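You operate a simulated robot arm through the tools that you are given. There is no shell and no other tool. Be economical: measure what you need, move in short steps, check, and stop when the job is done.

The job below is to be done with a simulated two-armed robot. You get a single attempt, and the scene is never put back.

Task
Stop the drip at the blue drain port, then test it.
Fine: the low valve marked DRAIN shut first, clamp shut, wheel tight; open that valve fully, then shut it again.
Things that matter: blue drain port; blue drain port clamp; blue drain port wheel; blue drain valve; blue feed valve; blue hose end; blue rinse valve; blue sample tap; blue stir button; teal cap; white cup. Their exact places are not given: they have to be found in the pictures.

The check looks at the end state, three seconds after you hand in, the way a careful person would. Anything else that was tipped, shoved, dropped, spilled or broken makes it a failure.

Robot
Two 6-joint arms with two-finger parallel grippers on one trunk, on a base that drives. Base frame: it is fixed to the floor where the robot stands at the start and does not move with it; the origin is under the middle of the robot, x ahead of it, y to its left, z up. Units: mm, rad, N and s.
The left shoulder is at the start at [60, 141, 874], the right one opposite. With the tool pointing down near the work surface each hand reaches from about 240 to 680 mm from the robot's upright axis, wherever it stands, measured 20 degrees to its own side. Places, roughly: blue drain port [600, 0, 600]; blue drain port clamp [500, 100, 600]; blue drain port wheel [600, 0, 700]; blue drain valve [500, 0, 500]; blue feed valve [700, -100, 1200]; blue rinse valve [900, 200, 1700]; blue sample tap [700, 500, 1100]; blue stir button [600, 500, 1300]. Payload 3.43 kg a hand.
The TCP of each hand is the grasp point between the finger pads, 30 mm short of the fingertips. In the tool frame z runs along the fingers and y along their closing line. The gripper opens to 94 mm. The fingers are 28 mm wide and 10 mm thick; the gripper's body (50 by 96 mm) begins 55 mm behind the TCP.
Orientation is told as [roll, pitch, yaw] about the base's x, y, z axes, in that order, counted from this pose: with the fingers straight down and closing along the base's y, the tool's x points along the base's -x, its y along +y and its z along -z.

Tools
- The arms move only by the tool servo_tool. It takes "left_deltas", "right_deltas" or both (then of equal length, played together; a hand with none holds still); each is a list of rows, each a list of 7 numbers: the shift along the tool's x, y, z in mm, then the turn, a rotation vector about the tool's x, y, z in rad, then the finger opening in mm, from 0 to 94. In form: [[dx, dy, dz, rx, ry, rz, gripper], ...]. A call has 1 to 10 rows; each row shifts and turns the commanded pose from where the row before left it, along the tool's axes as they then stand. A row lasts 0.2 s, in which the tool goes at most 50 mm and 0.15 rad; a call with a longer step from one row to the next is refused whole, and so is a gripper value outside its range. Where a pose cannot be reached the arm comes as near as it can. A force on the tool above 60 N (or 10 N above the force at the start of the call, whichever is more), or a blocked arm, ends the call early, and 0.2 s more pass. The fingers move at their own pace (about 153 mm/s each) and stop on an object; they squeeze with about 31 N. The grip force told is the motor's: it shows also when the fingers shut on nothing. Time passes only in rows, and 0.2 s behind the last, so rows that do not move let the fingers close. It gives the time, the measured TCP pose, the force on the tool (base axes), the opening and the grip force at its end, in the units of the frame above (readings bear some noise), with the torque about the TCP (base axes, N m) and any sound that the robot's microphone picked up.
- Cameras (640 x 400 px; columns grow to the right, rows downward): "scene" is now at [124.6, 6.3, 1457.8]; the picture's right is [0.10, -1.00, 0.00], its down [-0.88, -0.08, -0.46] and it looks along [0.46, 0.04, -0.89] (base axes); focal length 255 px, centre (320, 200). "left" rides on the left gripper at [76, -14, -103] in its tool frame; the picture's right is [0.18, 0.98, 0.00], its down [-0.75, 0.14, -0.64] and it looks along [-0.63, 0.12, 0.77] (tool axes); focal length 243 px, centre (320, 200). "right" rides on the right gripper at [76, 14, -103] in its tool frame; the picture's right is [-0.18, 0.98, 0.00], its down [-0.75, -0.14, -0.64] and it looks along [-0.63, -0.12, 0.77] (tool axes); focal length 243 px, centre (320, 200).
- camera(camera): a new picture of that camera. No time passes.
- move_column(by): slides the trunk up (or, below 0, down) by that many mm; the arms and the scene camera ride with it, the base frame stays. It gives what a move gives, with no picture.
- steer(legs): drives the robot by 1 to 6 legs, each [ahead, left, turn to the left] in mm, mm and rad, along the robot's own axes; the way and the turn of a leg run together, so that a leg with both is an arc; at most 1500 mm and 3.142 rad a leg. The arms and the cameras ride along, it lands a little off, and it stops where it bumps. It gives what a move gives.
- head_to(pan, tilt): turns the head with the scene camera to pan (to the left, within 1.501 rad either way) and tilt (down, from -0.506 to 1.204), counted from straight ahead of the robot. It gives what a move gives.
- probe_pixels(camera, pixels): for up to 12 pixels [column, row] of the newest picture of that camera ("zoom" is the newest enlarged one), the place [x, y, z] in the base frame of the surface seen there, good to about 2 mm. No time passes.
- enlarge(camera, box): a new picture of the part [left, top, right, bottom] of that camera's present view, enlarged. No time passes.
- close_job(): hands the job in; it is judged then, once.

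Work in short steps. Measure before you move; look again where a grasp or a placing could have gone wrong, and mend it. You have 80 turns and 58 pictures in all, those below and enlarged ones among them. Open the grippers and draw the arms clear of the work before you hand the job in, unless the task says otherwise; then end with one line.

The tools are called after "Request:" as name(argument=value, ...) on one line, values as JSON. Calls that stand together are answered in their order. servo_tool: Moves the arms, as the interface text tells. Its arguments: {"type":"object","properties":{"left_deltas":{"type":"array","items":{"type":"array","items":{"type":"number"}}},"right_deltas":{"type":"array","items":{"type":"array","items":{"type":"number"}}}},"required":[]} The other tools are called the same way: move_column (by) slides the trunk up or down; steer (legs) drives the base; head_to (pan, tilt) turns the head that bears the scene camera; camera (camera) takes a picture; probe_pixels (camera, pixels) gives the place of the surface under pixels of a picture; enlarge (camera, box) takes an enlarged picture of a part of a camera's view; close_job () hands the job in.

At the start:

```text
time: 0.0
left_eef_pos: [421.8, 257.1, 931.3]
left_tool_rot: [0.0, 0.001, 0.001]
left_ft_force: [-0.9, 0.4, -0.1]
left_wrist_torque: [-0.01, -0.01, -0.02]
left_width: 94.0
left_finger_force: 0.1
right_eef_pos: [400.3, -128.4, 923.4]
right_tool_rot: [0.0, -0.001, 0.0]
right_ft_force: [-0.5, -0.9, -0.1]
right_wrist_torque: [0.0, -0.03, 0.0]
right_width: 94.0
right_finger_force: 0.1
trunk travel left (down, up): [-450.0, 140.0]
robot x, y, heading: [-0.9, 1.2, -0.001]
head pan, tilt: [0.096, 1.087]
```

scene: 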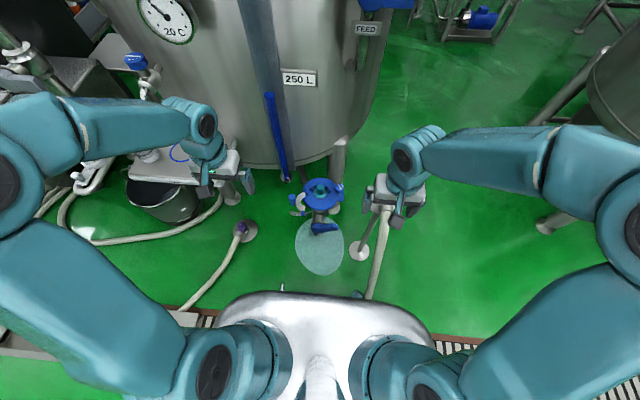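
right: 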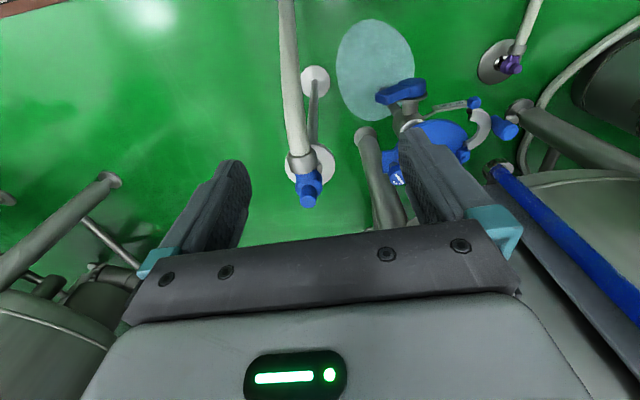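
left: 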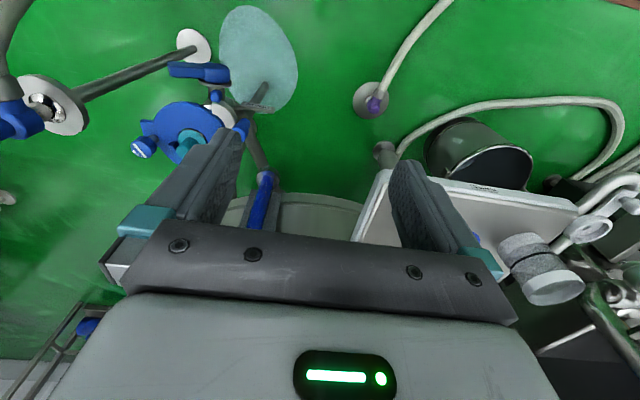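

The scene picture shows the blue wheel near (320,190) and a lever near (322,228). I enlarge that region to understand the assembly.

Request:
enlarge(camera="scene", box=[240, 150, 400, 250])

Request:
enlarge(camera="left", box=[100, 20, 340, 170])

Request:
enlarge(camera="right", box=[320, 50, 560, 200])

```text
4.00 times, centred on (320, 200) of scene
```

zoom: 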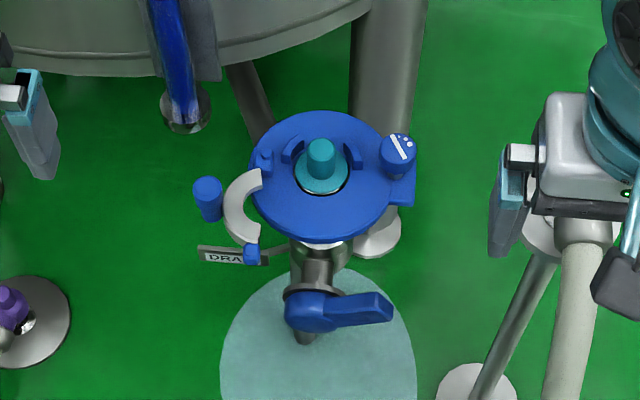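

```text
2.67 times, centred on (220, 95) of left
```

zoom: 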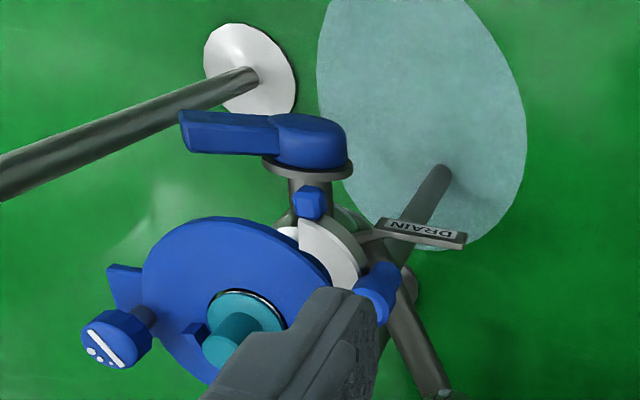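

```text
2.67 times, centred on (440, 125) of right
```

zoom: 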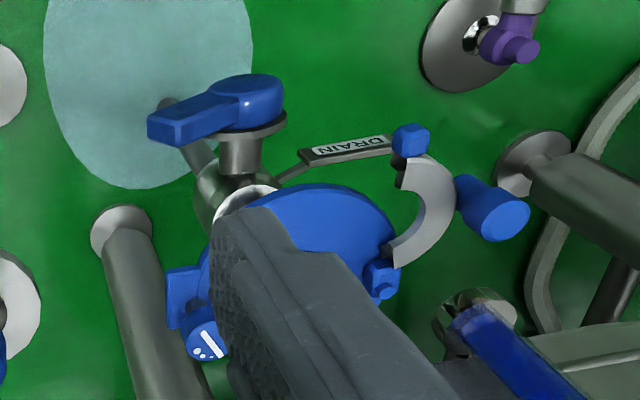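

I probe the parts in the enlarged right picture region, after a fresh scene enlarge for probing the wheel, clamp, and lever.

Request:
enlarge(camera="scene", box=[280, 170, 360, 240])

```text
5.71 times, centred on (320, 205) of scene
```

zoom: 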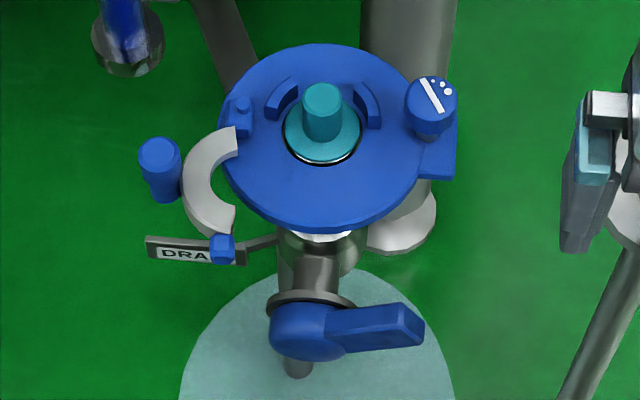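

Probing the wheel's disc, cap, striped knob, clamp ring, its knobs and the lever in this zoom.

Request:
probe_pixels(camera="zoom", pixels=[[322, 95], [320, 205], [400, 90], [240, 150], [432, 92], [436, 165], [160, 150], [205, 175], [222, 242], [305, 325], [405, 325], [170, 255]])

Request:
probe_pixels(camera="zoom", pixels=[[243, 105], [285, 90], [370, 105], [345, 140], [320, 60], [350, 318], [228, 215], [230, 140], [445, 100], [163, 190], [315, 265], [400, 225]])

```text
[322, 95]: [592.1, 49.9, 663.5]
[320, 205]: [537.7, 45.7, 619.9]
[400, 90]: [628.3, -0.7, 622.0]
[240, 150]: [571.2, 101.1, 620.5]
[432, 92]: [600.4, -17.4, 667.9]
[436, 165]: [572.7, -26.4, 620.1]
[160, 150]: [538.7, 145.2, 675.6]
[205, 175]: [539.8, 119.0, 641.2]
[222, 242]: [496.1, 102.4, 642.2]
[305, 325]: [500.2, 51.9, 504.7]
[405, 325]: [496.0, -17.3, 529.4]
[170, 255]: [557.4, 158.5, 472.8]
```

```text
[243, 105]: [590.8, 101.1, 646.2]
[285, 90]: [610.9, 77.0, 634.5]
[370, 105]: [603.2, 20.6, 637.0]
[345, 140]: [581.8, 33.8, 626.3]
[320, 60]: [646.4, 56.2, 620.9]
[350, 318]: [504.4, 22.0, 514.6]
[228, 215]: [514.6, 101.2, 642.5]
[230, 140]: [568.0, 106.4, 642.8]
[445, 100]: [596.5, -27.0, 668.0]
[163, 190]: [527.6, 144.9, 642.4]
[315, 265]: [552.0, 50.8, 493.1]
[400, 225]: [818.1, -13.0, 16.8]
```

The port disc lies at z≈620 with its cap, an open half-ring clamp hinged near (591,101), and a striped knob at (597,-20). Before moving lower, I probe the obstacles around (hose end, bench, left post).

Request:
camera(camera="right")

Request:
probe_pixels(camera="right", pixels=[[308, 190], [300, 160], [292, 80], [287, 20], [315, 110], [316, 80], [505, 62], [525, 15], [115, 180], [385, 200], [550, 220], [395, 95]])

Request:
probe_pixels(camera="left", pixels=[[372, 105], [385, 155], [490, 190], [400, 180], [535, 260], [520, 285], [480, 165], [15, 120], [260, 200], [600, 100], [440, 10]])

```text
50 pictures are left
```

right: 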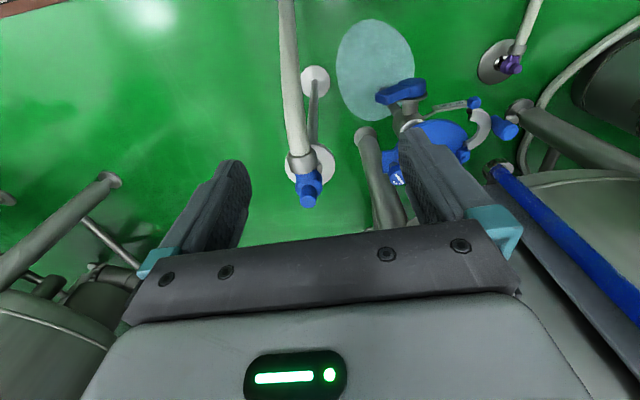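

```text
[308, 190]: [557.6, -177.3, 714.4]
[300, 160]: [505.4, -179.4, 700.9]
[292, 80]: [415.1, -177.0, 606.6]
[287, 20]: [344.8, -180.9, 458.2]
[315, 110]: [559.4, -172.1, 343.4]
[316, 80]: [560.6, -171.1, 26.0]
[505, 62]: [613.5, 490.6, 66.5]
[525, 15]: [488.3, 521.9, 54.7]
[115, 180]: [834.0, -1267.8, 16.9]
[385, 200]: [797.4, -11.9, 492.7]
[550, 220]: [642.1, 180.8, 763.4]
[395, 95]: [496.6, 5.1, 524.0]
```

```text
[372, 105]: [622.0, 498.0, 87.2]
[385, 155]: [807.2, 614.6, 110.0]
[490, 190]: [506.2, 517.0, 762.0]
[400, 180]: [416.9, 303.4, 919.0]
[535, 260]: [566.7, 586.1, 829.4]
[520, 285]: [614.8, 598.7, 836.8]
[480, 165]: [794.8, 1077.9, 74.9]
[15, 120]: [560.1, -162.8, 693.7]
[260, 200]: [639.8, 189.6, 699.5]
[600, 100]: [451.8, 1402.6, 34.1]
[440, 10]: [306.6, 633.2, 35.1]
```

I check the clearance to the tank above the port using the current scene view.

Request:
camera(camera="scene")

Request:
probe_pixels(camera="scene", pixels=[[285, 160], [280, 130], [265, 60], [320, 140], [340, 150], [290, 178], [283, 175], [355, 50], [365, 110], [240, 160], [310, 100], [268, 95]])

```text
49 pictures are left
```

scene: 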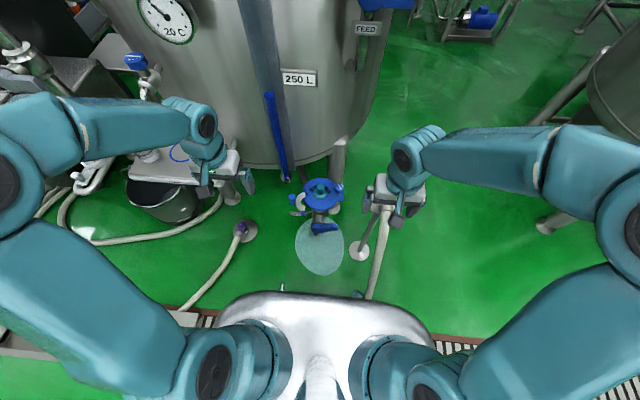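

```text
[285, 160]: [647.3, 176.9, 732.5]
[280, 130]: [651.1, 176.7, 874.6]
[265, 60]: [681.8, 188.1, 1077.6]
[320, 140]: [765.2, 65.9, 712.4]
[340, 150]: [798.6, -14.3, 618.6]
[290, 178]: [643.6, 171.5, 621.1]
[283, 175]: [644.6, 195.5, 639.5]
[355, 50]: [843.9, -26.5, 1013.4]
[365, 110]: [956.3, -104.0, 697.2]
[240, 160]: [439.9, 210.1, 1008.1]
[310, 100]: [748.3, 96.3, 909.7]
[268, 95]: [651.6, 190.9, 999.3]
```

The tank front is at x≈750 and the gauge at (645,180), so the port is accessible from above. I bring the left hand down in front of the valve and tilt it to get a frontal view.

Request:
servo_tool(left_deltas=[[4, -18, 40, 0, 0, 0, 94], [4, -18, 40, 0, 0, 0, 94], [4, -18, 40, 0, 0, 0, 94], [4, -18, 40, 0, 0, 0, 94], [4, -18, 40, 0, 0, 0, 94], [4, -18, 40, 0, 0, 0, 94], [4, -18, 30, 0, -0.15, 0, 94], [4, -18, 30, 0, -0.15, 0, 94], [0, 0, 0, 0, -0.15, 0, 94], [0, 0, 0, 0, -0.15, 0, 94]])

Request:
camera(camera="left")

```text
time: 2.2
left_eef_pos: [394.2, 111.9, 629.9]
left_tool_rot: [-0.003, -0.602, 0.002]
left_ft_force: [0.7, -0.8, -0.5]
left_wrist_torque: [-0.03, 0.03, 0.02]
left_width: 94.0
left_finger_force: 0.1
right_eef_pos: [399.8, -128.3, 923.1]
right_tool_rot: [0.0, 0.0, 0.001]
right_ft_force: [0.0, 0.3, -0.7]
right_wrist_torque: [0.02, 0.0, -0.01]
right_width: 94.0
right_finger_force: 0.1
trunk travel left (down, up): [-450.0, 140.0]
robot x, y, heading: [-3.9, 0.3, 0.001]
head pan, tilt: [0.096, 1.087]
```

```text
48 pictures are left
```

left: 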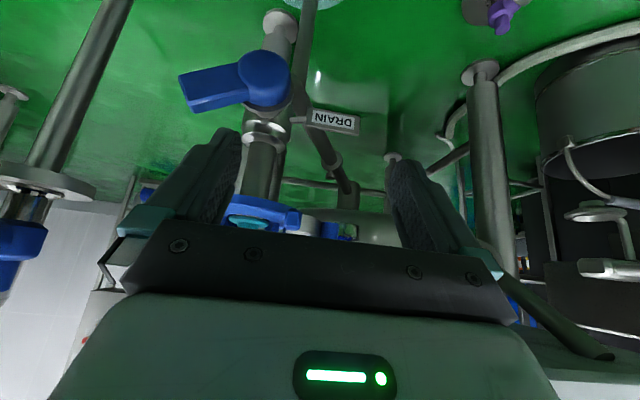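

The lever is seen frontally at (265,78)-(190,90), pipe vertical. I enlarge it.

Request:
enlarge(camera="left", box=[160, 0, 384, 140])

Request:
probe_pixels(camera="zoom", pixels=[[300, 225], [250, 235], [200, 240], [150, 245], [100, 260], [70, 250], [150, 200], [150, 290], [300, 350], [300, 400], [345, 60], [340, 180]])

```text
2.86 times, centred on (272, 70) of left
```

zoom: 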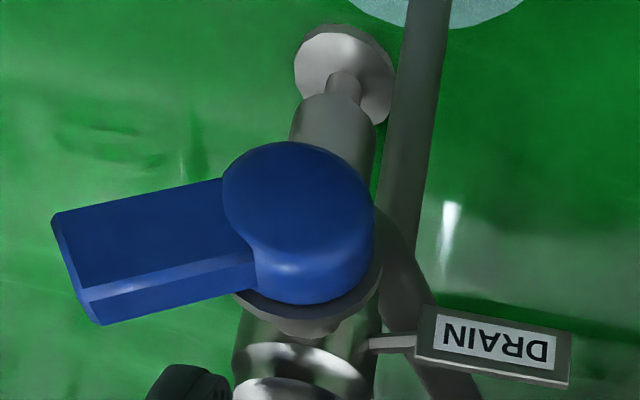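

```text
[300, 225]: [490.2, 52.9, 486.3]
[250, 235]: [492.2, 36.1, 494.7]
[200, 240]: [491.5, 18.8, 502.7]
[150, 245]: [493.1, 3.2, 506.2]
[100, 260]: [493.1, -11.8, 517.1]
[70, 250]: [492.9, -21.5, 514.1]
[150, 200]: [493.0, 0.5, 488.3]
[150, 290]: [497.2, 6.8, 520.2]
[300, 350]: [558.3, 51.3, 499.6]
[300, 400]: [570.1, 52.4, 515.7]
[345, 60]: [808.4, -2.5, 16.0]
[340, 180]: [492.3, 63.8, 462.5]
```

The lever points to −y about 20° above horizontal while the pipe is vertical, so the valve is slightly open; horizontal should be shut. I will straddle the lever with a horizontal tool. First I raise the right arm clear of the hose and pull the left back a bit, then lower the trunk 150 mm.

Request:
servo_tool(left_deltas=[[20, 0, 0, 0, 0, 0, 94], [20, 0, -30, 0, -0.15, 0, 94], [0, 0, -30, 0, -0.15, 0, 94], [0, 0, -30, 0, -0.15, 0, 94]], right_deltas=[[20, 0, -25, 0, 0, 0, 94], [20, 0, -25, 0, 0, 0, 94], [20, 0, -25, 0, 0, 0, 94], [20, 0, -25, 0, 0, 0, 94]])

Request:
move_column(by=-150)

```text
time: 3.1
left_eef_pos: [402.5, 117.0, 725.6]
left_tool_rot: [-0.08, -1.194, 0.165]
left_ft_force: [0.8, -0.6, 0.1]
left_wrist_torque: [0.01, 0.01, 0.0]
left_width: 93.8
left_finger_force: 0.1
left hand out of reach, approached as far as the arm can: row 2, 4
right_eef_pos: [328.9, -128.8, 1009.8]
right_tool_rot: [0.003, 0.001, 0.0]
right_ft_force: [-0.4, -0.8, -0.2]
right_wrist_torque: [0.02, 0.02, 0.0]
right_width: 94.0
right_finger_force: 0.0
trunk travel left (down, up): [-450.0, 140.0]
robot x, y, heading: [2.1, -3.8, 0.001]
head pan, tilt: [0.096, 1.087]
stopped in row 4 (left hand): the arm was blocked; the commanded pose is now the measured one
```

```text
time: 4.9
left_eef_pos: [403.2, 118.5, 574.7]
left_tool_rot: [-0.083, -1.191, 0.166]
left_ft_force: [-0.2, 0.3, -0.4]
left_wrist_torque: [0.0, -0.02, -0.01]
left_width: 94.1
left_finger_force: 0.1
right_eef_pos: [328.7, -127.4, 860.1]
right_tool_rot: [0.0, 0.004, 0.001]
right_ft_force: [-0.1, 0.5, 0.8]
right_wrist_torque: [-0.01, 0.02, -0.02]
right_width: 93.9
right_finger_force: 0.0
trunk travel left (down, up): [-300.0, 290.0]
robot x, y, heading: [3.8, -4.9, 0.004]
head pan, tilt: [0.096, 1.087]
```

The left arm hit a limit tilting so close to the body. Backing the base up would help; I look at the floor around the base first.

Request:
head_to(pan=0.0, tilt=1.0)

Request:
camera(camera="scene")

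```text
time: 5.5
left_eef_pos: [402.0, 118.4, 573.9]
left_tool_rot: [-0.084, -1.191, 0.167]
left_ft_force: [0.6, -0.1, 0.8]
left_wrist_torque: [0.02, -0.03, 0.0]
left_width: 93.8
left_finger_force: 0.0
right_eef_pos: [329.6, -127.3, 860.4]
right_tool_rot: [0.0, 0.002, 0.001]
right_ft_force: [-0.8, -0.5, 0.3]
right_wrist_torque: [-0.02, -0.02, -0.01]
right_width: 94.2
right_finger_force: 0.2
trunk travel left (down, up): [-300.0, 290.0]
robot x, y, heading: [-0.8, -1.8, 0.002]
head pan, tilt: [0.0, 1.0]
```

```text
46 pictures are left
```

scene: 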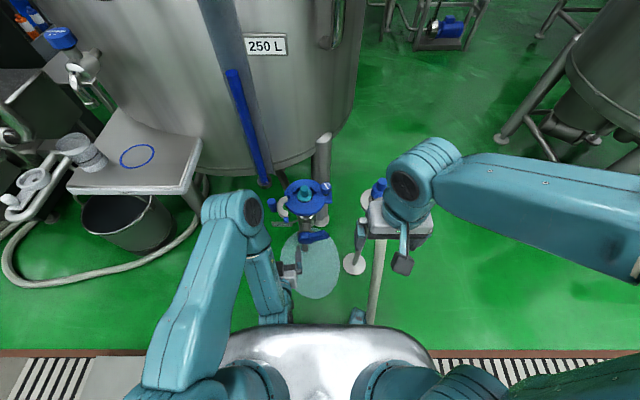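

The forearm is folded tightly; I back the base 130 mm (away from everything in front).

Request:
steer(legs=[[-130, 0, 0]])

Request:
servo_tool(left_deltas=[[0, 0, 0, 0, -0.1, 0, 94], [0, 0, 0, 0, -0.1, 0, 94], [0, 0, 0, 0, -0.1, 0, 94]])

Request:
camera(camera="scene")

```text
time: 7.8
left_eef_pos: [271.4, 116.5, 574.1]
left_tool_rot: [-0.079, -1.187, 0.163]
left_ft_force: [0.1, 0.0, 0.4]
left_wrist_torque: [-0.01, 0.0, -0.01]
left_width: 94.0
left_finger_force: 0.0
right_eef_pos: [199.4, -128.1, 859.8]
right_tool_rot: [-0.001, 0.002, 0.001]
right_ft_force: [-0.3, -0.1, 0.2]
right_wrist_torque: [-0.02, -0.03, -0.01]
right_width: 93.9
right_finger_force: 0.1
trunk travel left (down, up): [-300.0, 290.0]
robot x, y, heading: [-126.3, -0.7, -0.0]
head pan, tilt: [0.0, 1.0]
```

```text
time: 8.7
left_eef_pos: [341.2, 81.7, 580.0]
left_tool_rot: [-0.317, -1.48, 0.411]
left_ft_force: [0.0, -0.5, 0.5]
left_wrist_torque: [0.0, 0.01, 0.02]
left_width: 94.1
left_finger_force: 0.1
left hand out of reach, approached as far as the arm can: row 1, 2, 3
right_eef_pos: [201.2, -127.9, 859.4]
right_tool_rot: [0.0, 0.001, 0.001]
right_ft_force: [-0.6, 0.1, -0.4]
right_wrist_torque: [-0.02, 0.03, 0.0]
right_width: 94.1
right_finger_force: 0.0
trunk travel left (down, up): [-300.0, 290.0]
robot x, y, heading: [-129.1, -2.2, 0.004]
head pan, tilt: [0.0, 1.0]
```

```text
45 pictures are left
```

scene: 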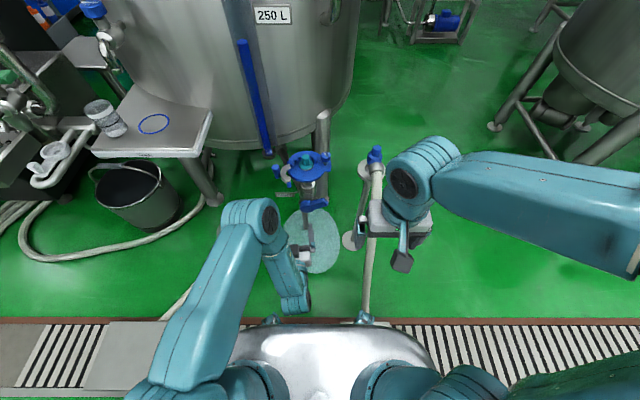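

The left tool is now nearly horizontal, pointing forward. I move it to a pre-grasp in front of the lever and start rolling so that its closing line is across the lever.

Request:
servo_tool(left_deltas=[[10, -15, 15, 0.046, -0.043, 0, 94], [10, -15, 15, 0.046, -0.043, 0, 94], [18, -20, 15, 0, 0, 0, 94], [18, -20, 15, 0, 0, 0, 94], [17, -20, 19, 0, 0, 0, 94], [0, 0, 0, 0, 0, 0.13, 94], [0, 0, 0, 0, 0, 0.13, 94], [0, 0, 0, 0, 0, 0.13, 94], [0, 0, 0, 0, 0, 0.13, 94], [0, 0, 0, 0, 0, 0.13, 94]])

```text
time: 10.8
left_eef_pos: [408.3, -40.6, 520.6]
left_tool_rot: [1.579, -0.953, -1.581]
left_ft_force: [-0.2, 0.5, -0.6]
left_wrist_torque: [0.01, 0.01, 0.0]
left_width: 94.1
left_finger_force: 0.0
left hand out of reach, approached as far as the arm can: row 1, 2
right_eef_pos: [201.0, -128.5, 859.5]
right_tool_rot: [0.002, -0.001, 0.002]
right_ft_force: [0.3, -0.5, -0.1]
right_wrist_torque: [0.03, 0.01, 0.03]
right_width: 94.2
right_finger_force: 0.0
trunk travel left (down, up): [-300.0, 290.0]
robot x, y, heading: [-132.1, 4.8, -0.005]
head pan, tilt: [0.0, 1.0]
```

Tool now points exactly forward with roll φ≈35°. I roll on to φ≈70° and shift to the lever's line, then look.

Request:
servo_tool(left_deltas=[[0, 0, 0, 0, 0, 0.12, 94], [0, 0, 0, 0, 0, 0.12, 94], [0, 0, 0, 0, 0, 0.12, 94], [0, 0, 0, 0, 0, 0.12, 94], [0, 0, 0, 0, 0, 0.12, 94], [18, -1.5, 0, 0, 0, 0, 94], [18, -1.5, 0, 0, 0, 0, 94]])

Request:
camera(camera="left")

Request:
enlarge(camera="scene", box=[240, 130, 400, 270])

```text
time: 12.4
left_eef_pos: [405.2, -18.9, 510.4]
left_tool_rot: [1.575, -0.353, -1.569]
left_ft_force: [0.3, -0.1, -0.4]
left_wrist_torque: [-0.01, 0.03, 0.02]
left_width: 94.2
left_finger_force: 0.1
left hand out of reach, approached as far as the arm can: row 7
right_eef_pos: [199.9, -127.7, 860.9]
right_tool_rot: [-0.001, 0.002, 0.001]
right_ft_force: [0.7, 0.3, 0.3]
right_wrist_torque: [-0.01, -0.02, 0.02]
right_width: 94.0
right_finger_force: 0.1
trunk travel left (down, up): [-300.0, 290.0]
robot x, y, heading: [-133.6, -2.1, 0.001]
head pan, tilt: [0.0, 1.0]
```

```text
44 pictures are left
```

left: 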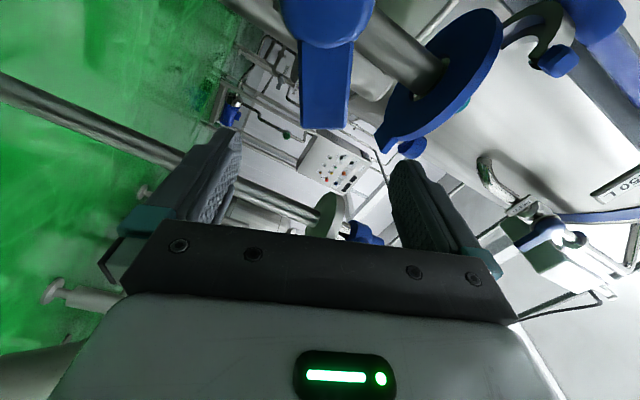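

```text
2.86 times, centred on (320, 200) of scene
```

zoom: 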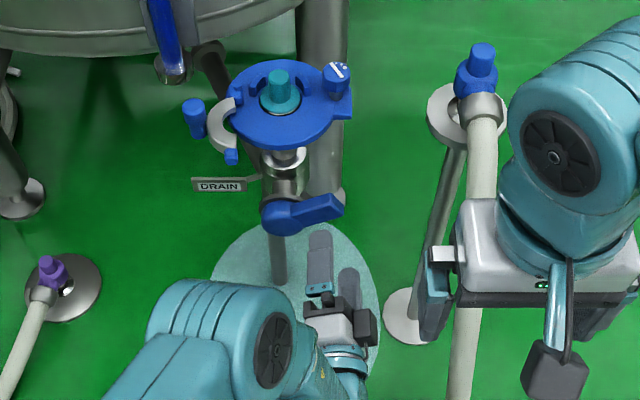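

The lever is aligned between the fingers (col ~325). I advance to straddle it, then shift slightly inward.

Request:
servo_tool(left_deltas=[[0, 0, 22, 0, 0, 0, 94], [0, 0, 22, 0, 0, 0, 94], [6, 0, 22, 0, 0, 0, 94], [6, 0, 22, 0, 0, 0, 94]])

Request:
camera(camera="left")

```text
time: 13.4
left_eef_pos: [486.2, -39.1, 518.2]
left_tool_rot: [1.574, -0.353, -1.568]
left_ft_force: [0.0, 0.0, 0.2]
left_wrist_torque: [0.0, 0.04, 0.01]
left_width: 94.3
left_finger_force: 0.1
left hand out of reach, approached as far as the arm can: row 1, 2, 3, 4
right_eef_pos: [200.8, -126.9, 858.9]
right_tool_rot: [0.0, 0.001, 0.003]
right_ft_force: [0.0, 0.1, 0.7]
right_wrist_torque: [0.01, -0.01, -0.01]
right_width: 94.0
right_finger_force: 0.1
trunk travel left (down, up): [-300.0, 290.0]
robot x, y, heading: [-136.3, 3.0, 0.008]
head pan, tilt: [0.0, 1.0]
```

```text
42 pictures are left
```

left: 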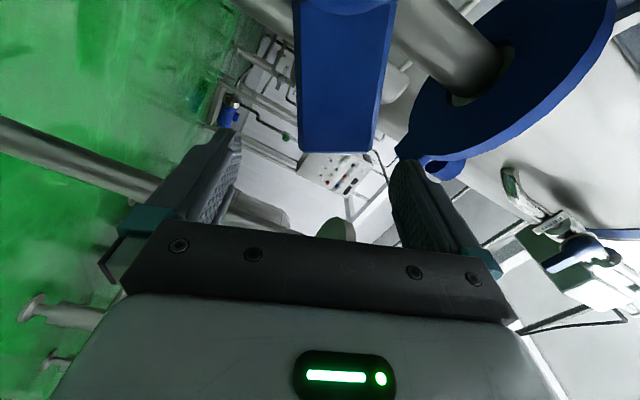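

The arm can't reach further inward in this pose (y drifted to −39). I shift the base 32 mm left instead, which carries the straddling fingers inward along the lever.

Request:
steer(legs=[[0, 32, 0]])

Request:
camera(camera="left")

```text
time: 14.5
left_eef_pos: [484.6, -8.5, 516.9]
left_tool_rot: [1.574, -0.353, -1.567]
left_ft_force: [-0.5, 0.5, 0.2]
left_wrist_torque: [-0.03, 0.01, 0.04]
left_width: 93.9
left_finger_force: 0.0
right_eef_pos: [201.4, -97.1, 859.8]
right_tool_rot: [0.0, 0.002, 0.0]
right_ft_force: [0.0, 0.5, -0.1]
right_wrist_torque: [-0.01, -0.01, 0.0]
right_width: 94.1
right_finger_force: 0.0
trunk travel left (down, up): [-300.0, 290.0]
robot x, y, heading: [-133.0, 35.4, 0.002]
head pan, tilt: [0.0, 1.0]
```

```text
41 pictures are left
```

left: 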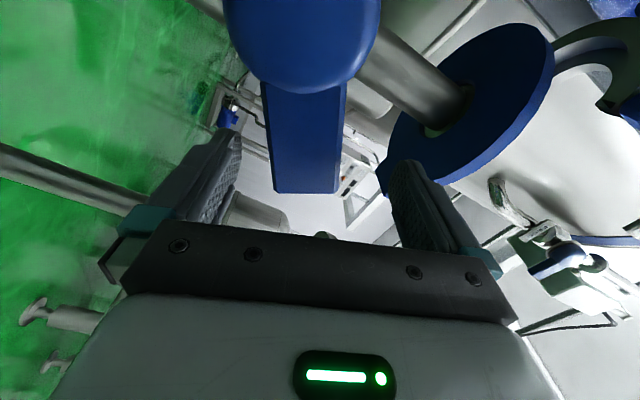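

The lever is between the fingers (cols 262–347). I center on it and close the grip on it.

Request:
servo_tool(left_deltas=[[0, -6, 4, 0, 0, 0, 94], [0, -4, 4, 0, 0, 0, 60], [0, 0, 0, 0, 0, 0, 45], [0, 0, 0, 0, 0, 0, 20], [0, 0, 0, 0, 0, 0, 20]])

Request:
camera(camera="left")

```text
time: 15.7
left_eef_pos: [493.6, -11.6, 509.1]
left_tool_rot: [1.572, -0.354, -1.568]
left_ft_force: [1.6, -6.1, 0.8]
left_wrist_torque: [-0.6, -0.06, 0.34]
left_width: 45.9
left_finger_force: 45.2
right_eef_pos: [201.4, -96.0, 858.4]
right_tool_rot: [0.0, 0.001, -0.001]
right_ft_force: [0.1, -0.3, 0.3]
right_wrist_torque: [0.01, 0.02, -0.04]
right_width: 94.2
right_finger_force: 0.2
trunk travel left (down, up): [-300.0, 290.0]
robot x, y, heading: [-130.8, 33.7, 0.002]
head pan, tilt: [0.0, 1.0]
```

```text
40 pictures are left
```

left: 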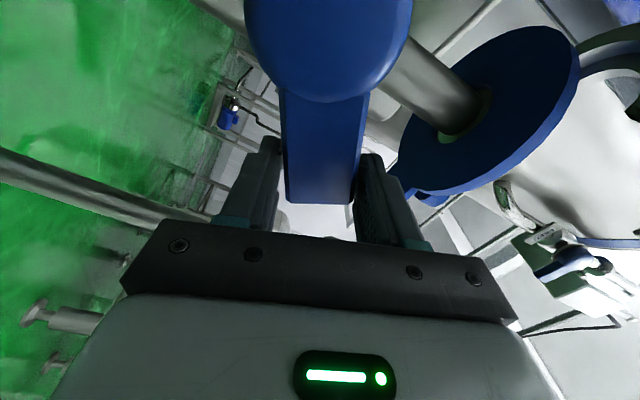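

The lever is gripped (46 mm). Now I turn it down toward horizontal (closing) along its arc in small steps, watching torque.

Request:
servo_tool(left_deltas=[[0.2, -4.6, 0, 0, 0, 0.07, 20], [0.2, -4.6, 0, 0, 0, 0.07, 20], [0.2, -4.6, 0, 0, 0, 0.07, 20]])

```text
time: 16.5
left_eef_pos: [493.4, -18.4, 495.0]
left_tool_rot: [1.571, -0.142, -1.575]
left_ft_force: [11.4, -32.4, -3.4]
left_wrist_torque: [-0.9, 0.11, 0.88]
left_width: 45.7
left_finger_force: 45.1
right_eef_pos: [201.5, -97.1, 859.4]
right_tool_rot: [0.002, 0.002, 0.0]
right_ft_force: [0.7, -0.3, 0.3]
right_wrist_torque: [-0.03, -0.02, 0.03]
right_width: 93.8
right_finger_force: 0.1
trunk travel left (down, up): [-300.0, 290.0]
robot x, y, heading: [-132.8, 34.0, 0.001]
head pan, tilt: [0.0, 1.0]
```

The hand drifted slightly outward (−y) with 32 N radial force. I correct inward 3 mm and check whether the force falls.

Request:
servo_tool(left_deltas=[[3, 0, 0, 0, 0, 0, 20]])

```text
time: 16.9
left_eef_pos: [494.1, -18.3, 495.0]
left_tool_rot: [1.572, -0.138, -1.578]
left_ft_force: [21.3, -46.4, -6.5]
left_wrist_torque: [-1.19, 0.06, 0.39]
left_width: 46.1
left_finger_force: 45.1
right_eef_pos: [201.3, -97.4, 858.1]
right_tool_rot: [0.001, 0.003, 0.0]
right_ft_force: [0.0, -1.0, 0.0]
right_wrist_torque: [0.0, 0.01, 0.0]
right_width: 94.1
right_finger_force: 0.1
trunk travel left (down, up): [-300.0, 290.0]
robot x, y, heading: [-130.7, 35.0, 0.002]
head pan, tilt: [0.0, 1.0]
```

The push comes from the lever on the tool, so I undo that shift and look at the actual alignment.

Request:
servo_tool(left_deltas=[[-4, 0, 0, 0, 0, 0, 20]])

Request:
camera(camera="left")

Request:
enlarge(camera="scene", box=[260, 140, 380, 240])

```text
time: 17.3
left_eef_pos: [493.2, -17.7, 495.0]
left_tool_rot: [1.573, -0.139, -1.574]
left_ft_force: [13.4, -26.9, -5.3]
left_wrist_torque: [-1.0, -0.44, -1.2]
left_width: 46.0
left_finger_force: 44.6
right_eef_pos: [201.7, -97.3, 858.9]
right_tool_rot: [0.002, 0.002, 0.001]
right_ft_force: [0.2, 0.0, 1.3]
right_wrist_torque: [0.01, 0.0, 0.03]
right_width: 94.2
right_finger_force: 0.0
trunk travel left (down, up): [-300.0, 290.0]
robot x, y, heading: [-132.2, 35.9, -0.001]
head pan, tilt: [0.0, 1.0]
```

```text
39 pictures are left
```

left: 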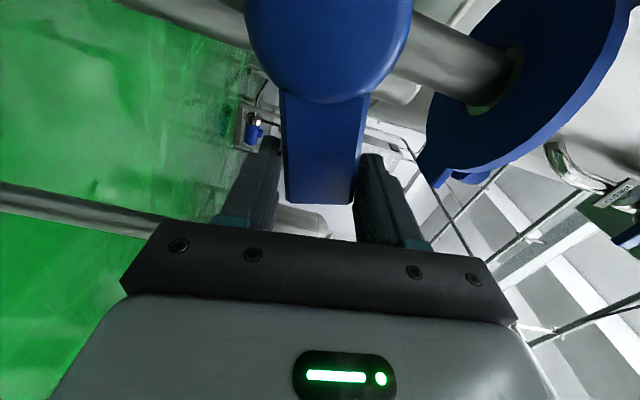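

```text
4.00 times, centred on (320, 190) of scene
```

zoom: 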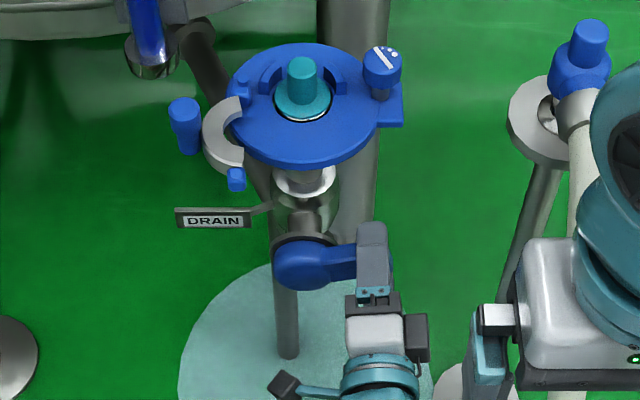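

The lever turns with the tool as intended. I ease the radial load and continue turning to horizontal.

Request:
servo_tool(left_deltas=[[-5, 0, 0, 0, 0, 0, 20], [-1, -4.6, 0, 0, 0, 0.07, 20], [-1, -4.6, 0, 0, 0, 0.07, 20]])

```text
time: 18.1
left_eef_pos: [491.9, -20.3, 490.8]
left_tool_rot: [1.567, -0.004, -1.566]
left_ft_force: [22.0, -11.8, -20.5]
left_wrist_torque: [-1.72, -0.42, 0.21]
left_width: 45.2
left_finger_force: 44.9
left hand out of reach, approached as far as the arm can: row 3
right_eef_pos: [201.2, -95.9, 858.1]
right_tool_rot: [0.002, 0.006, -0.002]
right_ft_force: [-1.3, -1.2, 0.2]
right_wrist_torque: [0.04, -0.03, 0.01]
right_width: 94.3
right_finger_force: 0.1
trunk travel left (down, up): [-300.0, 290.0]
robot x, y, heading: [-134.0, 34.0, 0.004]
head pan, tilt: [0.0, 1.0]
```

Tool roll is now level (φ=90°). I check the lever angle in the pictures.

Request:
camera(camera="left")

```text
37 pictures are left
```

left: 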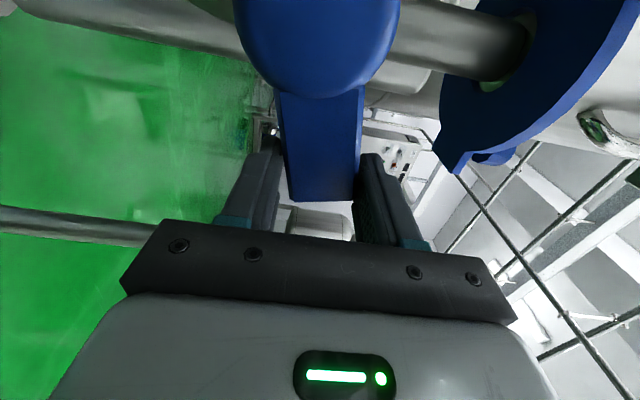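

The lever lags the tool by a few degrees; I push a bit further down to find the stop.

Request:
servo_tool(left_deltas=[[0, -4, 0, 0, 0, 0, 20], [0, -4, 0, 0, 0, 0, 20]])

```text
time: 18.7
left_eef_pos: [490.5, -20.5, 489.8]
left_tool_rot: [1.574, -0.003, -1.57]
left_ft_force: [38.8, -17.1, -12.3]
left_wrist_torque: [-1.19, -0.12, -0.15]
left_width: 45.2
left_finger_force: 45.4
left hand out of reach, approached as far as the arm can: row 1, 2
right_eef_pos: [202.4, -97.5, 859.6]
right_tool_rot: [0.002, 0.004, 0.0]
right_ft_force: [-0.2, 0.1, 0.7]
right_wrist_torque: [0.0, -0.01, 0.03]
right_width: 94.0
right_finger_force: 0.0
trunk travel left (down, up): [-300.0, 290.0]
robot x, y, heading: [-133.2, 33.6, 0.0]
head pan, tilt: [0.0, 1.0]
```

The arm is at its reach limit. I release, back off, and measure the lever angle from the front.

Request:
servo_tool(left_deltas=[[0, 0, 0, 0, 0, 0, 94], [0, 0, 0, 0, 0, 0, 94], [0, 0, -30, 0, 0, 0, 94], [0, 0, -40, 0, 0, 0, 94], [0, 0, -40, 0, 0, 0, 94]])

Request:
enlarge(camera="left", box=[200, 0, 480, 175])

```text
time: 20.1
left_eef_pos: [383.8, 14.5, 477.4]
left_tool_rot: [1.543, -0.001, -1.493]
left_ft_force: [0.1, 0.2, -0.5]
left_wrist_torque: [0.02, -0.01, -0.01]
left_width: 94.2
left_finger_force: 0.0
right_eef_pos: [201.0, -96.1, 860.7]
right_tool_rot: [-0.001, 0.001, 0.0]
right_ft_force: [0.1, 0.2, 0.2]
right_wrist_torque: [0.02, 0.02, 0.01]
right_width: 93.6
right_finger_force: 0.0
trunk travel left (down, up): [-300.0, 290.0]
robot x, y, heading: [-135.1, 34.9, 0.007]
head pan, tilt: [0.0, 1.0]
stopped in row 5 (left hand): the arm was blocked; the commanded pose is now the measured one
```

```text
2.29 times, centred on (340, 88) of left
```

zoom: 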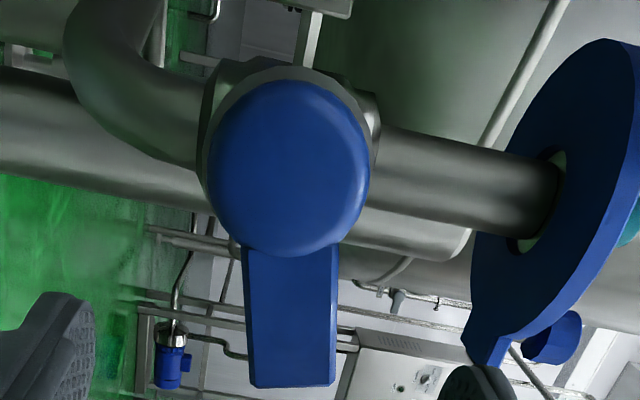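

I probe the lever's edges and hub rim to get its angle.

Request:
probe_pixels(camera="zoom", pixels=[[258, 380], [328, 378], [252, 270], [332, 268], [290, 165], [218, 165], [362, 165], [290, 95], [290, 240], [400, 170], [480, 190], [290, 350]])

```text
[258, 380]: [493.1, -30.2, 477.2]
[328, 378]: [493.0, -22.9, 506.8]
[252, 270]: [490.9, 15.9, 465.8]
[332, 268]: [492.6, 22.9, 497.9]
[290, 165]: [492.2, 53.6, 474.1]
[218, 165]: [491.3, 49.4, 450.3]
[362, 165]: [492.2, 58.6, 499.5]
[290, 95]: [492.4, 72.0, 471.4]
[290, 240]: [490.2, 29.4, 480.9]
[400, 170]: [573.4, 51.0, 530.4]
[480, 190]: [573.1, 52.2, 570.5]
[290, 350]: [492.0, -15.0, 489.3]
```

The lever is still ~12° above horizontal, and the true pivot is about (y 53, z 475). I give the arm more room: back the base 90 mm and lower the trunk 120 mm.

Request:
steer(legs=[[-90, 0, 0]])

Request:
move_column(by=-120)

```text
time: 21.9
left_eef_pos: [296.4, 13.2, 478.0]
left_tool_rot: [1.548, -0.002, -1.496]
left_ft_force: [0.1, 0.3, -0.8]
left_wrist_torque: [0.01, -0.04, -0.03]
left_width: 94.1
left_finger_force: 0.0
right_eef_pos: [110.8, -96.8, 859.1]
right_tool_rot: [0.0, 0.002, 0.0]
right_ft_force: [0.4, 1.2, -0.4]
right_wrist_torque: [0.0, -0.02, -0.02]
right_width: 93.9
right_finger_force: 0.0
trunk travel left (down, up): [-300.0, 290.0]
robot x, y, heading: [-224.3, 35.8, 0.004]
head pan, tilt: [0.0, 1.0]
```

```text
time: 23.4
left_eef_pos: [294.6, 12.5, 355.7]
left_tool_rot: [1.545, 0.0, -1.495]
left_ft_force: [0.0, -0.3, 1.2]
left_wrist_torque: [-0.02, 0.02, 0.02]
left_width: 94.1
left_finger_force: 0.1
right_eef_pos: [111.3, -96.1, 738.8]
right_tool_rot: [0.0, 0.001, 0.0]
right_ft_force: [0.5, 0.0, -0.1]
right_wrist_torque: [0.01, -0.01, 0.02]
right_width: 94.1
right_finger_force: 0.0
trunk travel left (down, up): [-180.0, 410.0]
robot x, y, heading: [-225.1, 33.4, 0.001]
head pan, tilt: [0.0, 1.0]
```

Now I realign the tool and go to the pre-grasp in front of the lever at (400,−6,488) with φ≈77°.

Request:
servo_tool(left_deltas=[[-3, 24, 15, -0.013, -0.038, -0.05, 94], [-3, 24, 15, -0.013, -0.038, -0.05, 94], [-3, 24, 20, 0, 0, -0.06, 94], [-3, 24, 20, 0, 0, -0.06, 94], [-3, 24, 20, 0, 0, 0, 94], [-3, 12, 15, 0, 0, 0, 94]])

```text
time: 24.9
left_eef_pos: [399.2, 13.2, 490.3]
left_tool_rot: [1.579, -0.221, -1.572]
left_ft_force: [1.0, 0.6, 0.7]
left_wrist_torque: [0.01, 0.03, -0.01]
left_width: 93.9
left_finger_force: 0.2
right_eef_pos: [109.6, -96.5, 739.2]
right_tool_rot: [-0.001, 0.002, 0.001]
right_ft_force: [0.0, -0.3, -0.5]
right_wrist_torque: [-0.05, 0.01, 0.01]
right_width: 94.0
right_finger_force: 0.1
trunk travel left (down, up): [-180.0, 410.0]
robot x, y, heading: [-225.4, 32.9, 0.004]
head pan, tilt: [0.0, 1.0]
```

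No limits now. Shift onto the lever line, advance, and grip.

Request:
servo_tool(left_deltas=[[-18, -6, 0, 0, 0, 0, 94], [0, 0, 30, 0, 0, 0, 94], [0, 0, 32, 0, 0, 0, 94], [0, 0, 32, 0, 0, 0, 94], [0, 0, 0, 0, 0, 0, 60], [0, 0, 0, 0, 0, 0, 40], [0, 0, 0, 0, 0, 0, 20], [0, 0, 0, 0, 0, 0, 20]])

Request:
camera(camera="left")

```text
time: 26.6
left_eef_pos: [494.2, -5.9, 487.9]
left_tool_rot: [1.575, -0.22, -1.571]
left_ft_force: [4.6, -1.7, -6.6]
left_wrist_torque: [-0.52, -0.1, -0.47]
left_width: 42.6
left_finger_force: 45.0
right_eef_pos: [111.7, -95.8, 739.9]
right_tool_rot: [-0.001, 0.001, 0.0]
right_ft_force: [0.0, 0.1, 0.8]
right_wrist_torque: [-0.02, 0.0, -0.03]
right_width: 94.1
right_finger_force: 0.0
trunk travel left (down, up): [-180.0, 410.0]
robot x, y, heading: [-226.1, 34.8, 0.005]
head pan, tilt: [0.0, 1.0]
```

```text
35 pictures are left
```

left: 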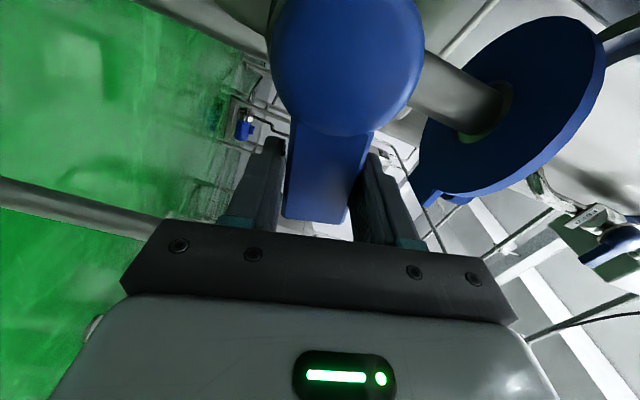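

The lever seems tilted relative to the fingers. I probe its face edges here.

Request:
probe_pixels(camera="left", pixels=[[290, 210], [345, 212], [292, 150], [362, 150], [345, 60], [290, 60], [410, 60], [318, 200], [335, 125]])

```text
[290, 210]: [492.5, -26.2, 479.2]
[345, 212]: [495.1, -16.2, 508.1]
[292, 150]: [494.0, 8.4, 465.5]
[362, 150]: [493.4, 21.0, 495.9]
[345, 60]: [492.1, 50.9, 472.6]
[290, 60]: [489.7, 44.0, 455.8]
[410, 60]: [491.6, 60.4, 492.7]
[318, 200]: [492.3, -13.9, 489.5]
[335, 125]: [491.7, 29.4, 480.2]
```

The lever stands ≈15° up. With the correct pivot I turn it down toward horizontal.

Request:
servo_tool(left_deltas=[[0.2, -4.2, 0, 0, 0, 0.07, 20], [0.2, -4.2, 0, 0, 0, 0.07, 20], [0.2, -4.2, 0, 0, 0, 0.07, 20], [0, 0, 0, 0, 0, 0, 20]])

Request:
camera(camera="left")

Request:
probe_pixels(camera="left", pixels=[[290, 205], [345, 207], [294, 150], [362, 150], [345, 60], [318, 200], [335, 125]])

```text
time: 27.6
left_eef_pos: [494.9, -6.7, 476.1]
left_tool_rot: [1.575, -0.013, -1.569]
left_ft_force: [-2.0, 10.3, -6.2]
left_wrist_torque: [-0.08, 0.0, -0.62]
left_width: 42.7
left_finger_force: 45.0
right_eef_pos: [111.0, -96.3, 740.4]
right_tool_rot: [-0.002, 0.001, 0.001]
right_ft_force: [-0.3, 1.1, 1.4]
right_wrist_torque: [-0.04, -0.02, 0.01]
right_width: 94.2
right_finger_force: 0.0
trunk travel left (down, up): [-180.0, 410.0]
robot x, y, heading: [-223.5, 35.8, -0.002]
head pan, tilt: [0.0, 1.0]
```

```text
34 pictures are left
```

left: 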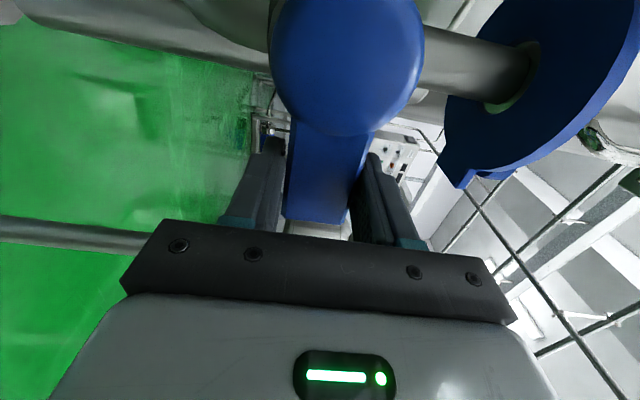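

```text
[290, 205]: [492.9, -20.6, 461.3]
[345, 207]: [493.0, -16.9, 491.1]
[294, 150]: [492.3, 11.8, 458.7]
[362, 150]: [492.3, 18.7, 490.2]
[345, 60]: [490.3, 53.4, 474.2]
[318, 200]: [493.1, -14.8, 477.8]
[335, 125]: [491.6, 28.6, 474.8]
```

Lever now ≈3° up with little force. I continue a further ~6° to find the stop.

Request:
servo_tool(left_deltas=[[0.1, -3, 0, 0, 0, 0.05, 20], [0.1, -3, 0, 0, 0, 0.05, 20], [0, 0, 0, 0, 0, 0, 20]])

Request:
camera(camera="left")

Request:
probe_pixels(camera="left", pixels=[[290, 205], [345, 207], [294, 150], [362, 150], [345, 60], [318, 200], [335, 125]])

```text
time: 28.4
left_eef_pos: [495.6, -8.4, 475.8]
left_tool_rot: [1.584, 0.088, -1.568]
left_ft_force: [-11.3, 1.4, 13.1]
left_wrist_torque: [-1.76, -0.09, 0.63]
left_width: 44.4
left_finger_force: 45.0
right_eef_pos: [109.5, -95.1, 741.7]
right_tool_rot: [0.0, 0.0, 0.001]
right_ft_force: [0.7, -1.0, 0.3]
right_wrist_torque: [-0.01, 0.0, 0.01]
right_width: 94.0
right_finger_force: 0.1
trunk travel left (down, up): [-180.0, 410.0]
robot x, y, heading: [-222.2, 35.2, 0.006]
head pan, tilt: [0.0, 1.0]
```

```text
33 pictures are left
```

left: 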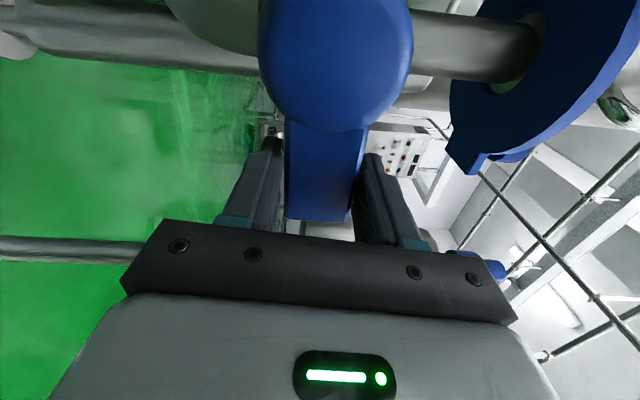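

```text
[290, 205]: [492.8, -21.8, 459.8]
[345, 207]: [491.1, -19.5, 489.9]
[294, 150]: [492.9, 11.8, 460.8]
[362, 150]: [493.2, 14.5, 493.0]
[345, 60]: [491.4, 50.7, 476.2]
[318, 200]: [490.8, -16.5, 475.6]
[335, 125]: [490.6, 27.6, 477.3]
```

The lever stopped at horizontal (slopes ≈0°, torque −1.8 N m): valve shut. I relax, release and back away.

Request:
servo_tool(left_deltas=[[0, 2, 0, 0, 0, -0.05, 40], [0, 0, 0, 0, 0, 0, 94], [0, 0, 0, 0, 0, 0, 94], [0, 0, -30, 0, 0, 0, 94], [0, 0, -45, 0, 0, 0, 94], [0, 0, -45, 0, 0, 0, 94]])

Request:
enlarge(camera="left", box=[200, 0, 480, 175])

Request:
probe_pixels(camera="zoom", pixels=[[258, 350], [320, 350], [258, 270], [325, 270], [290, 350], [290, 280], [290, 165]])

```text
time: 29.9
left_eef_pos: [375.0, -7.6, 472.1]
left_tool_rot: [1.577, 0.037, -1.569]
left_ft_force: [-1.1, -0.7, -0.9]
left_wrist_torque: [0.0, -0.04, -0.01]
left_width: 93.9
left_finger_force: 0.1
right_eef_pos: [111.2, -96.2, 740.3]
right_tool_rot: [-0.001, 0.003, -0.002]
right_ft_force: [-0.1, 0.7, 0.3]
right_wrist_torque: [-0.01, -0.01, 0.0]
right_width: 94.0
right_finger_force: 0.2
trunk travel left (down, up): [-180.0, 410.0]
robot x, y, heading: [-225.1, 33.0, 0.001]
head pan, tilt: [0.0, 1.0]
```

```text
2.29 times, centred on (340, 88) of left
```

zoom: 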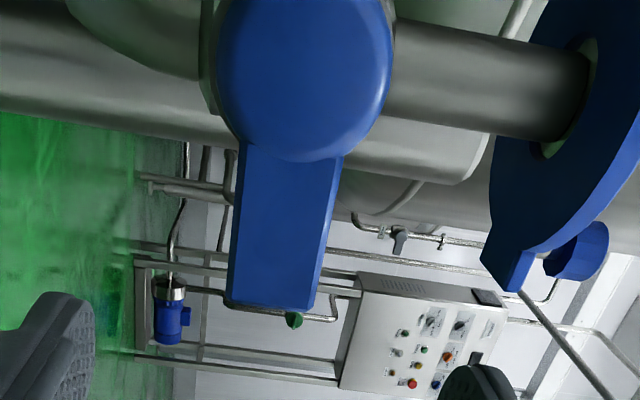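

```text
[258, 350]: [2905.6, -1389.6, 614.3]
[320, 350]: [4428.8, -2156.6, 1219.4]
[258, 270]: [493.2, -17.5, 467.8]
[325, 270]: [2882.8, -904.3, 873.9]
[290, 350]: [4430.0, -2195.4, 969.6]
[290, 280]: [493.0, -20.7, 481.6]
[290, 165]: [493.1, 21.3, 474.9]
```

I measure more points on the lever to be sure it is still level.

Request:
probe_pixels(camera="zoom", pixels=[[235, 295], [314, 300], [243, 180], [338, 180], [272, 295], [290, 180], [305, 75], [225, 75], [385, 75]])

```text
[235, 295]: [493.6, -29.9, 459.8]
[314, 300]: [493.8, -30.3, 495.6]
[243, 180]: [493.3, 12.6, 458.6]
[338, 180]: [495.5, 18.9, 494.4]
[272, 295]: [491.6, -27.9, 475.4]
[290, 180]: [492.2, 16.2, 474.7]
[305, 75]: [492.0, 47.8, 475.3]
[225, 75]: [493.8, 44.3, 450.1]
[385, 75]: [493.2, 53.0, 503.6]
```

The valve lever is level (shut). Next the clamp: I raise the trunk back and turn the left tool back to pointing down.

Request:
move_column(by=270)

Request:
servo_tool(left_deltas=[[0, 0, -10, 0, 0, -0.15, 94], [0, 0, -10, 0, 0, -0.15, 94], [0, 0, 0, 0, 0, -0.15, 94], [0, 0, 0, 0, 0, -0.15, 94], [0, 0, 0, 0, 0, -0.15, 94], [0, 0, 0, 0, 0, -0.15, 94], [0, 0, 0, 0, 0, -0.15, 94], [0, 0, 0, 0, 0, -0.15, 94], [0, 0, 0, 0, 0, -0.15, 94], [0, 0, 0, 0, 0, -0.15, 94]])

Request:
servo_tool(left_deltas=[[0, 5, 0, 0, 0.15, 0, 94], [0, 5, 0, 0, 0.15, 0, 94], [0, 5, 0, 0, 0.15, 0, 94], [0, 5, 0, 0, 0.15, 0, 94], [0, 5, 0, 0, 0.15, 0, 94], [0, 5, 0, 0, 0.15, 0, 94], [0, 5, 0, 0, 0.15, 0, 94], [0, 5, 0, 0, 0.15, 0, 94], [0, 5, 0, 0, 0.15, 0, 94], [0, 5, 0, 0, 0.15, 0, 94]])

```text
time: 32.6
left_eef_pos: [374.7, -7.8, 742.6]
left_tool_rot: [1.58, 0.036, -1.57]
left_ft_force: [0.8, -0.1, 0.3]
left_wrist_torque: [0.0, -0.01, -0.04]
left_width: 94.0
left_finger_force: 0.1
right_eef_pos: [110.6, -97.2, 1009.2]
right_tool_rot: [-0.001, 0.002, 0.0]
right_ft_force: [-0.5, 0.4, 0.5]
right_wrist_torque: [0.0, 0.03, -0.01]
right_width: 94.0
right_finger_force: 0.0
trunk travel left (down, up): [-450.0, 140.0]
robot x, y, heading: [-225.0, 30.6, 0.002]
head pan, tilt: [0.0, 1.0]
```

```text
time: 34.8
left_eef_pos: [355.7, -9.5, 741.3]
left_tool_rot: [1.631, -1.464, -1.632]
left_ft_force: [0.0, 0.5, 0.3]
left_wrist_torque: [-0.01, 0.0, 0.0]
left_width: 94.0
left_finger_force: 0.0
right_eef_pos: [111.0, -97.8, 1009.6]
right_tool_rot: [0.0, 0.0, 0.0]
right_ft_force: [-0.4, -1.6, -0.6]
right_wrist_torque: [-0.02, -0.01, 0.01]
right_width: 94.2
right_finger_force: 0.1
trunk travel left (down, up): [-450.0, 140.0]
robot x, y, heading: [-224.4, 33.8, 0.004]
head pan, tilt: [0.0, 1.0]
```

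```text
time: 37.0
left_eef_pos: [355.3, 42.6, 746.3]
left_tool_rot: [0.108, -0.077, -0.009]
left_ft_force: [0.2, -1.5, 0.8]
left_wrist_torque: [-0.01, 0.04, 0.02]
left_width: 93.9
left_finger_force: 0.1
right_eef_pos: [111.6, -95.4, 1009.8]
right_tool_rot: [0.001, 0.002, -0.001]
right_ft_force: [0.2, -0.5, 0.1]
right_wrist_torque: [-0.03, 0.0, -0.03]
right_width: 94.0
right_finger_force: 0.1
trunk travel left (down, up): [-450.0, 140.0]
robot x, y, heading: [-224.6, 34.9, 0.003]
head pan, tilt: [0.0, 1.0]
```

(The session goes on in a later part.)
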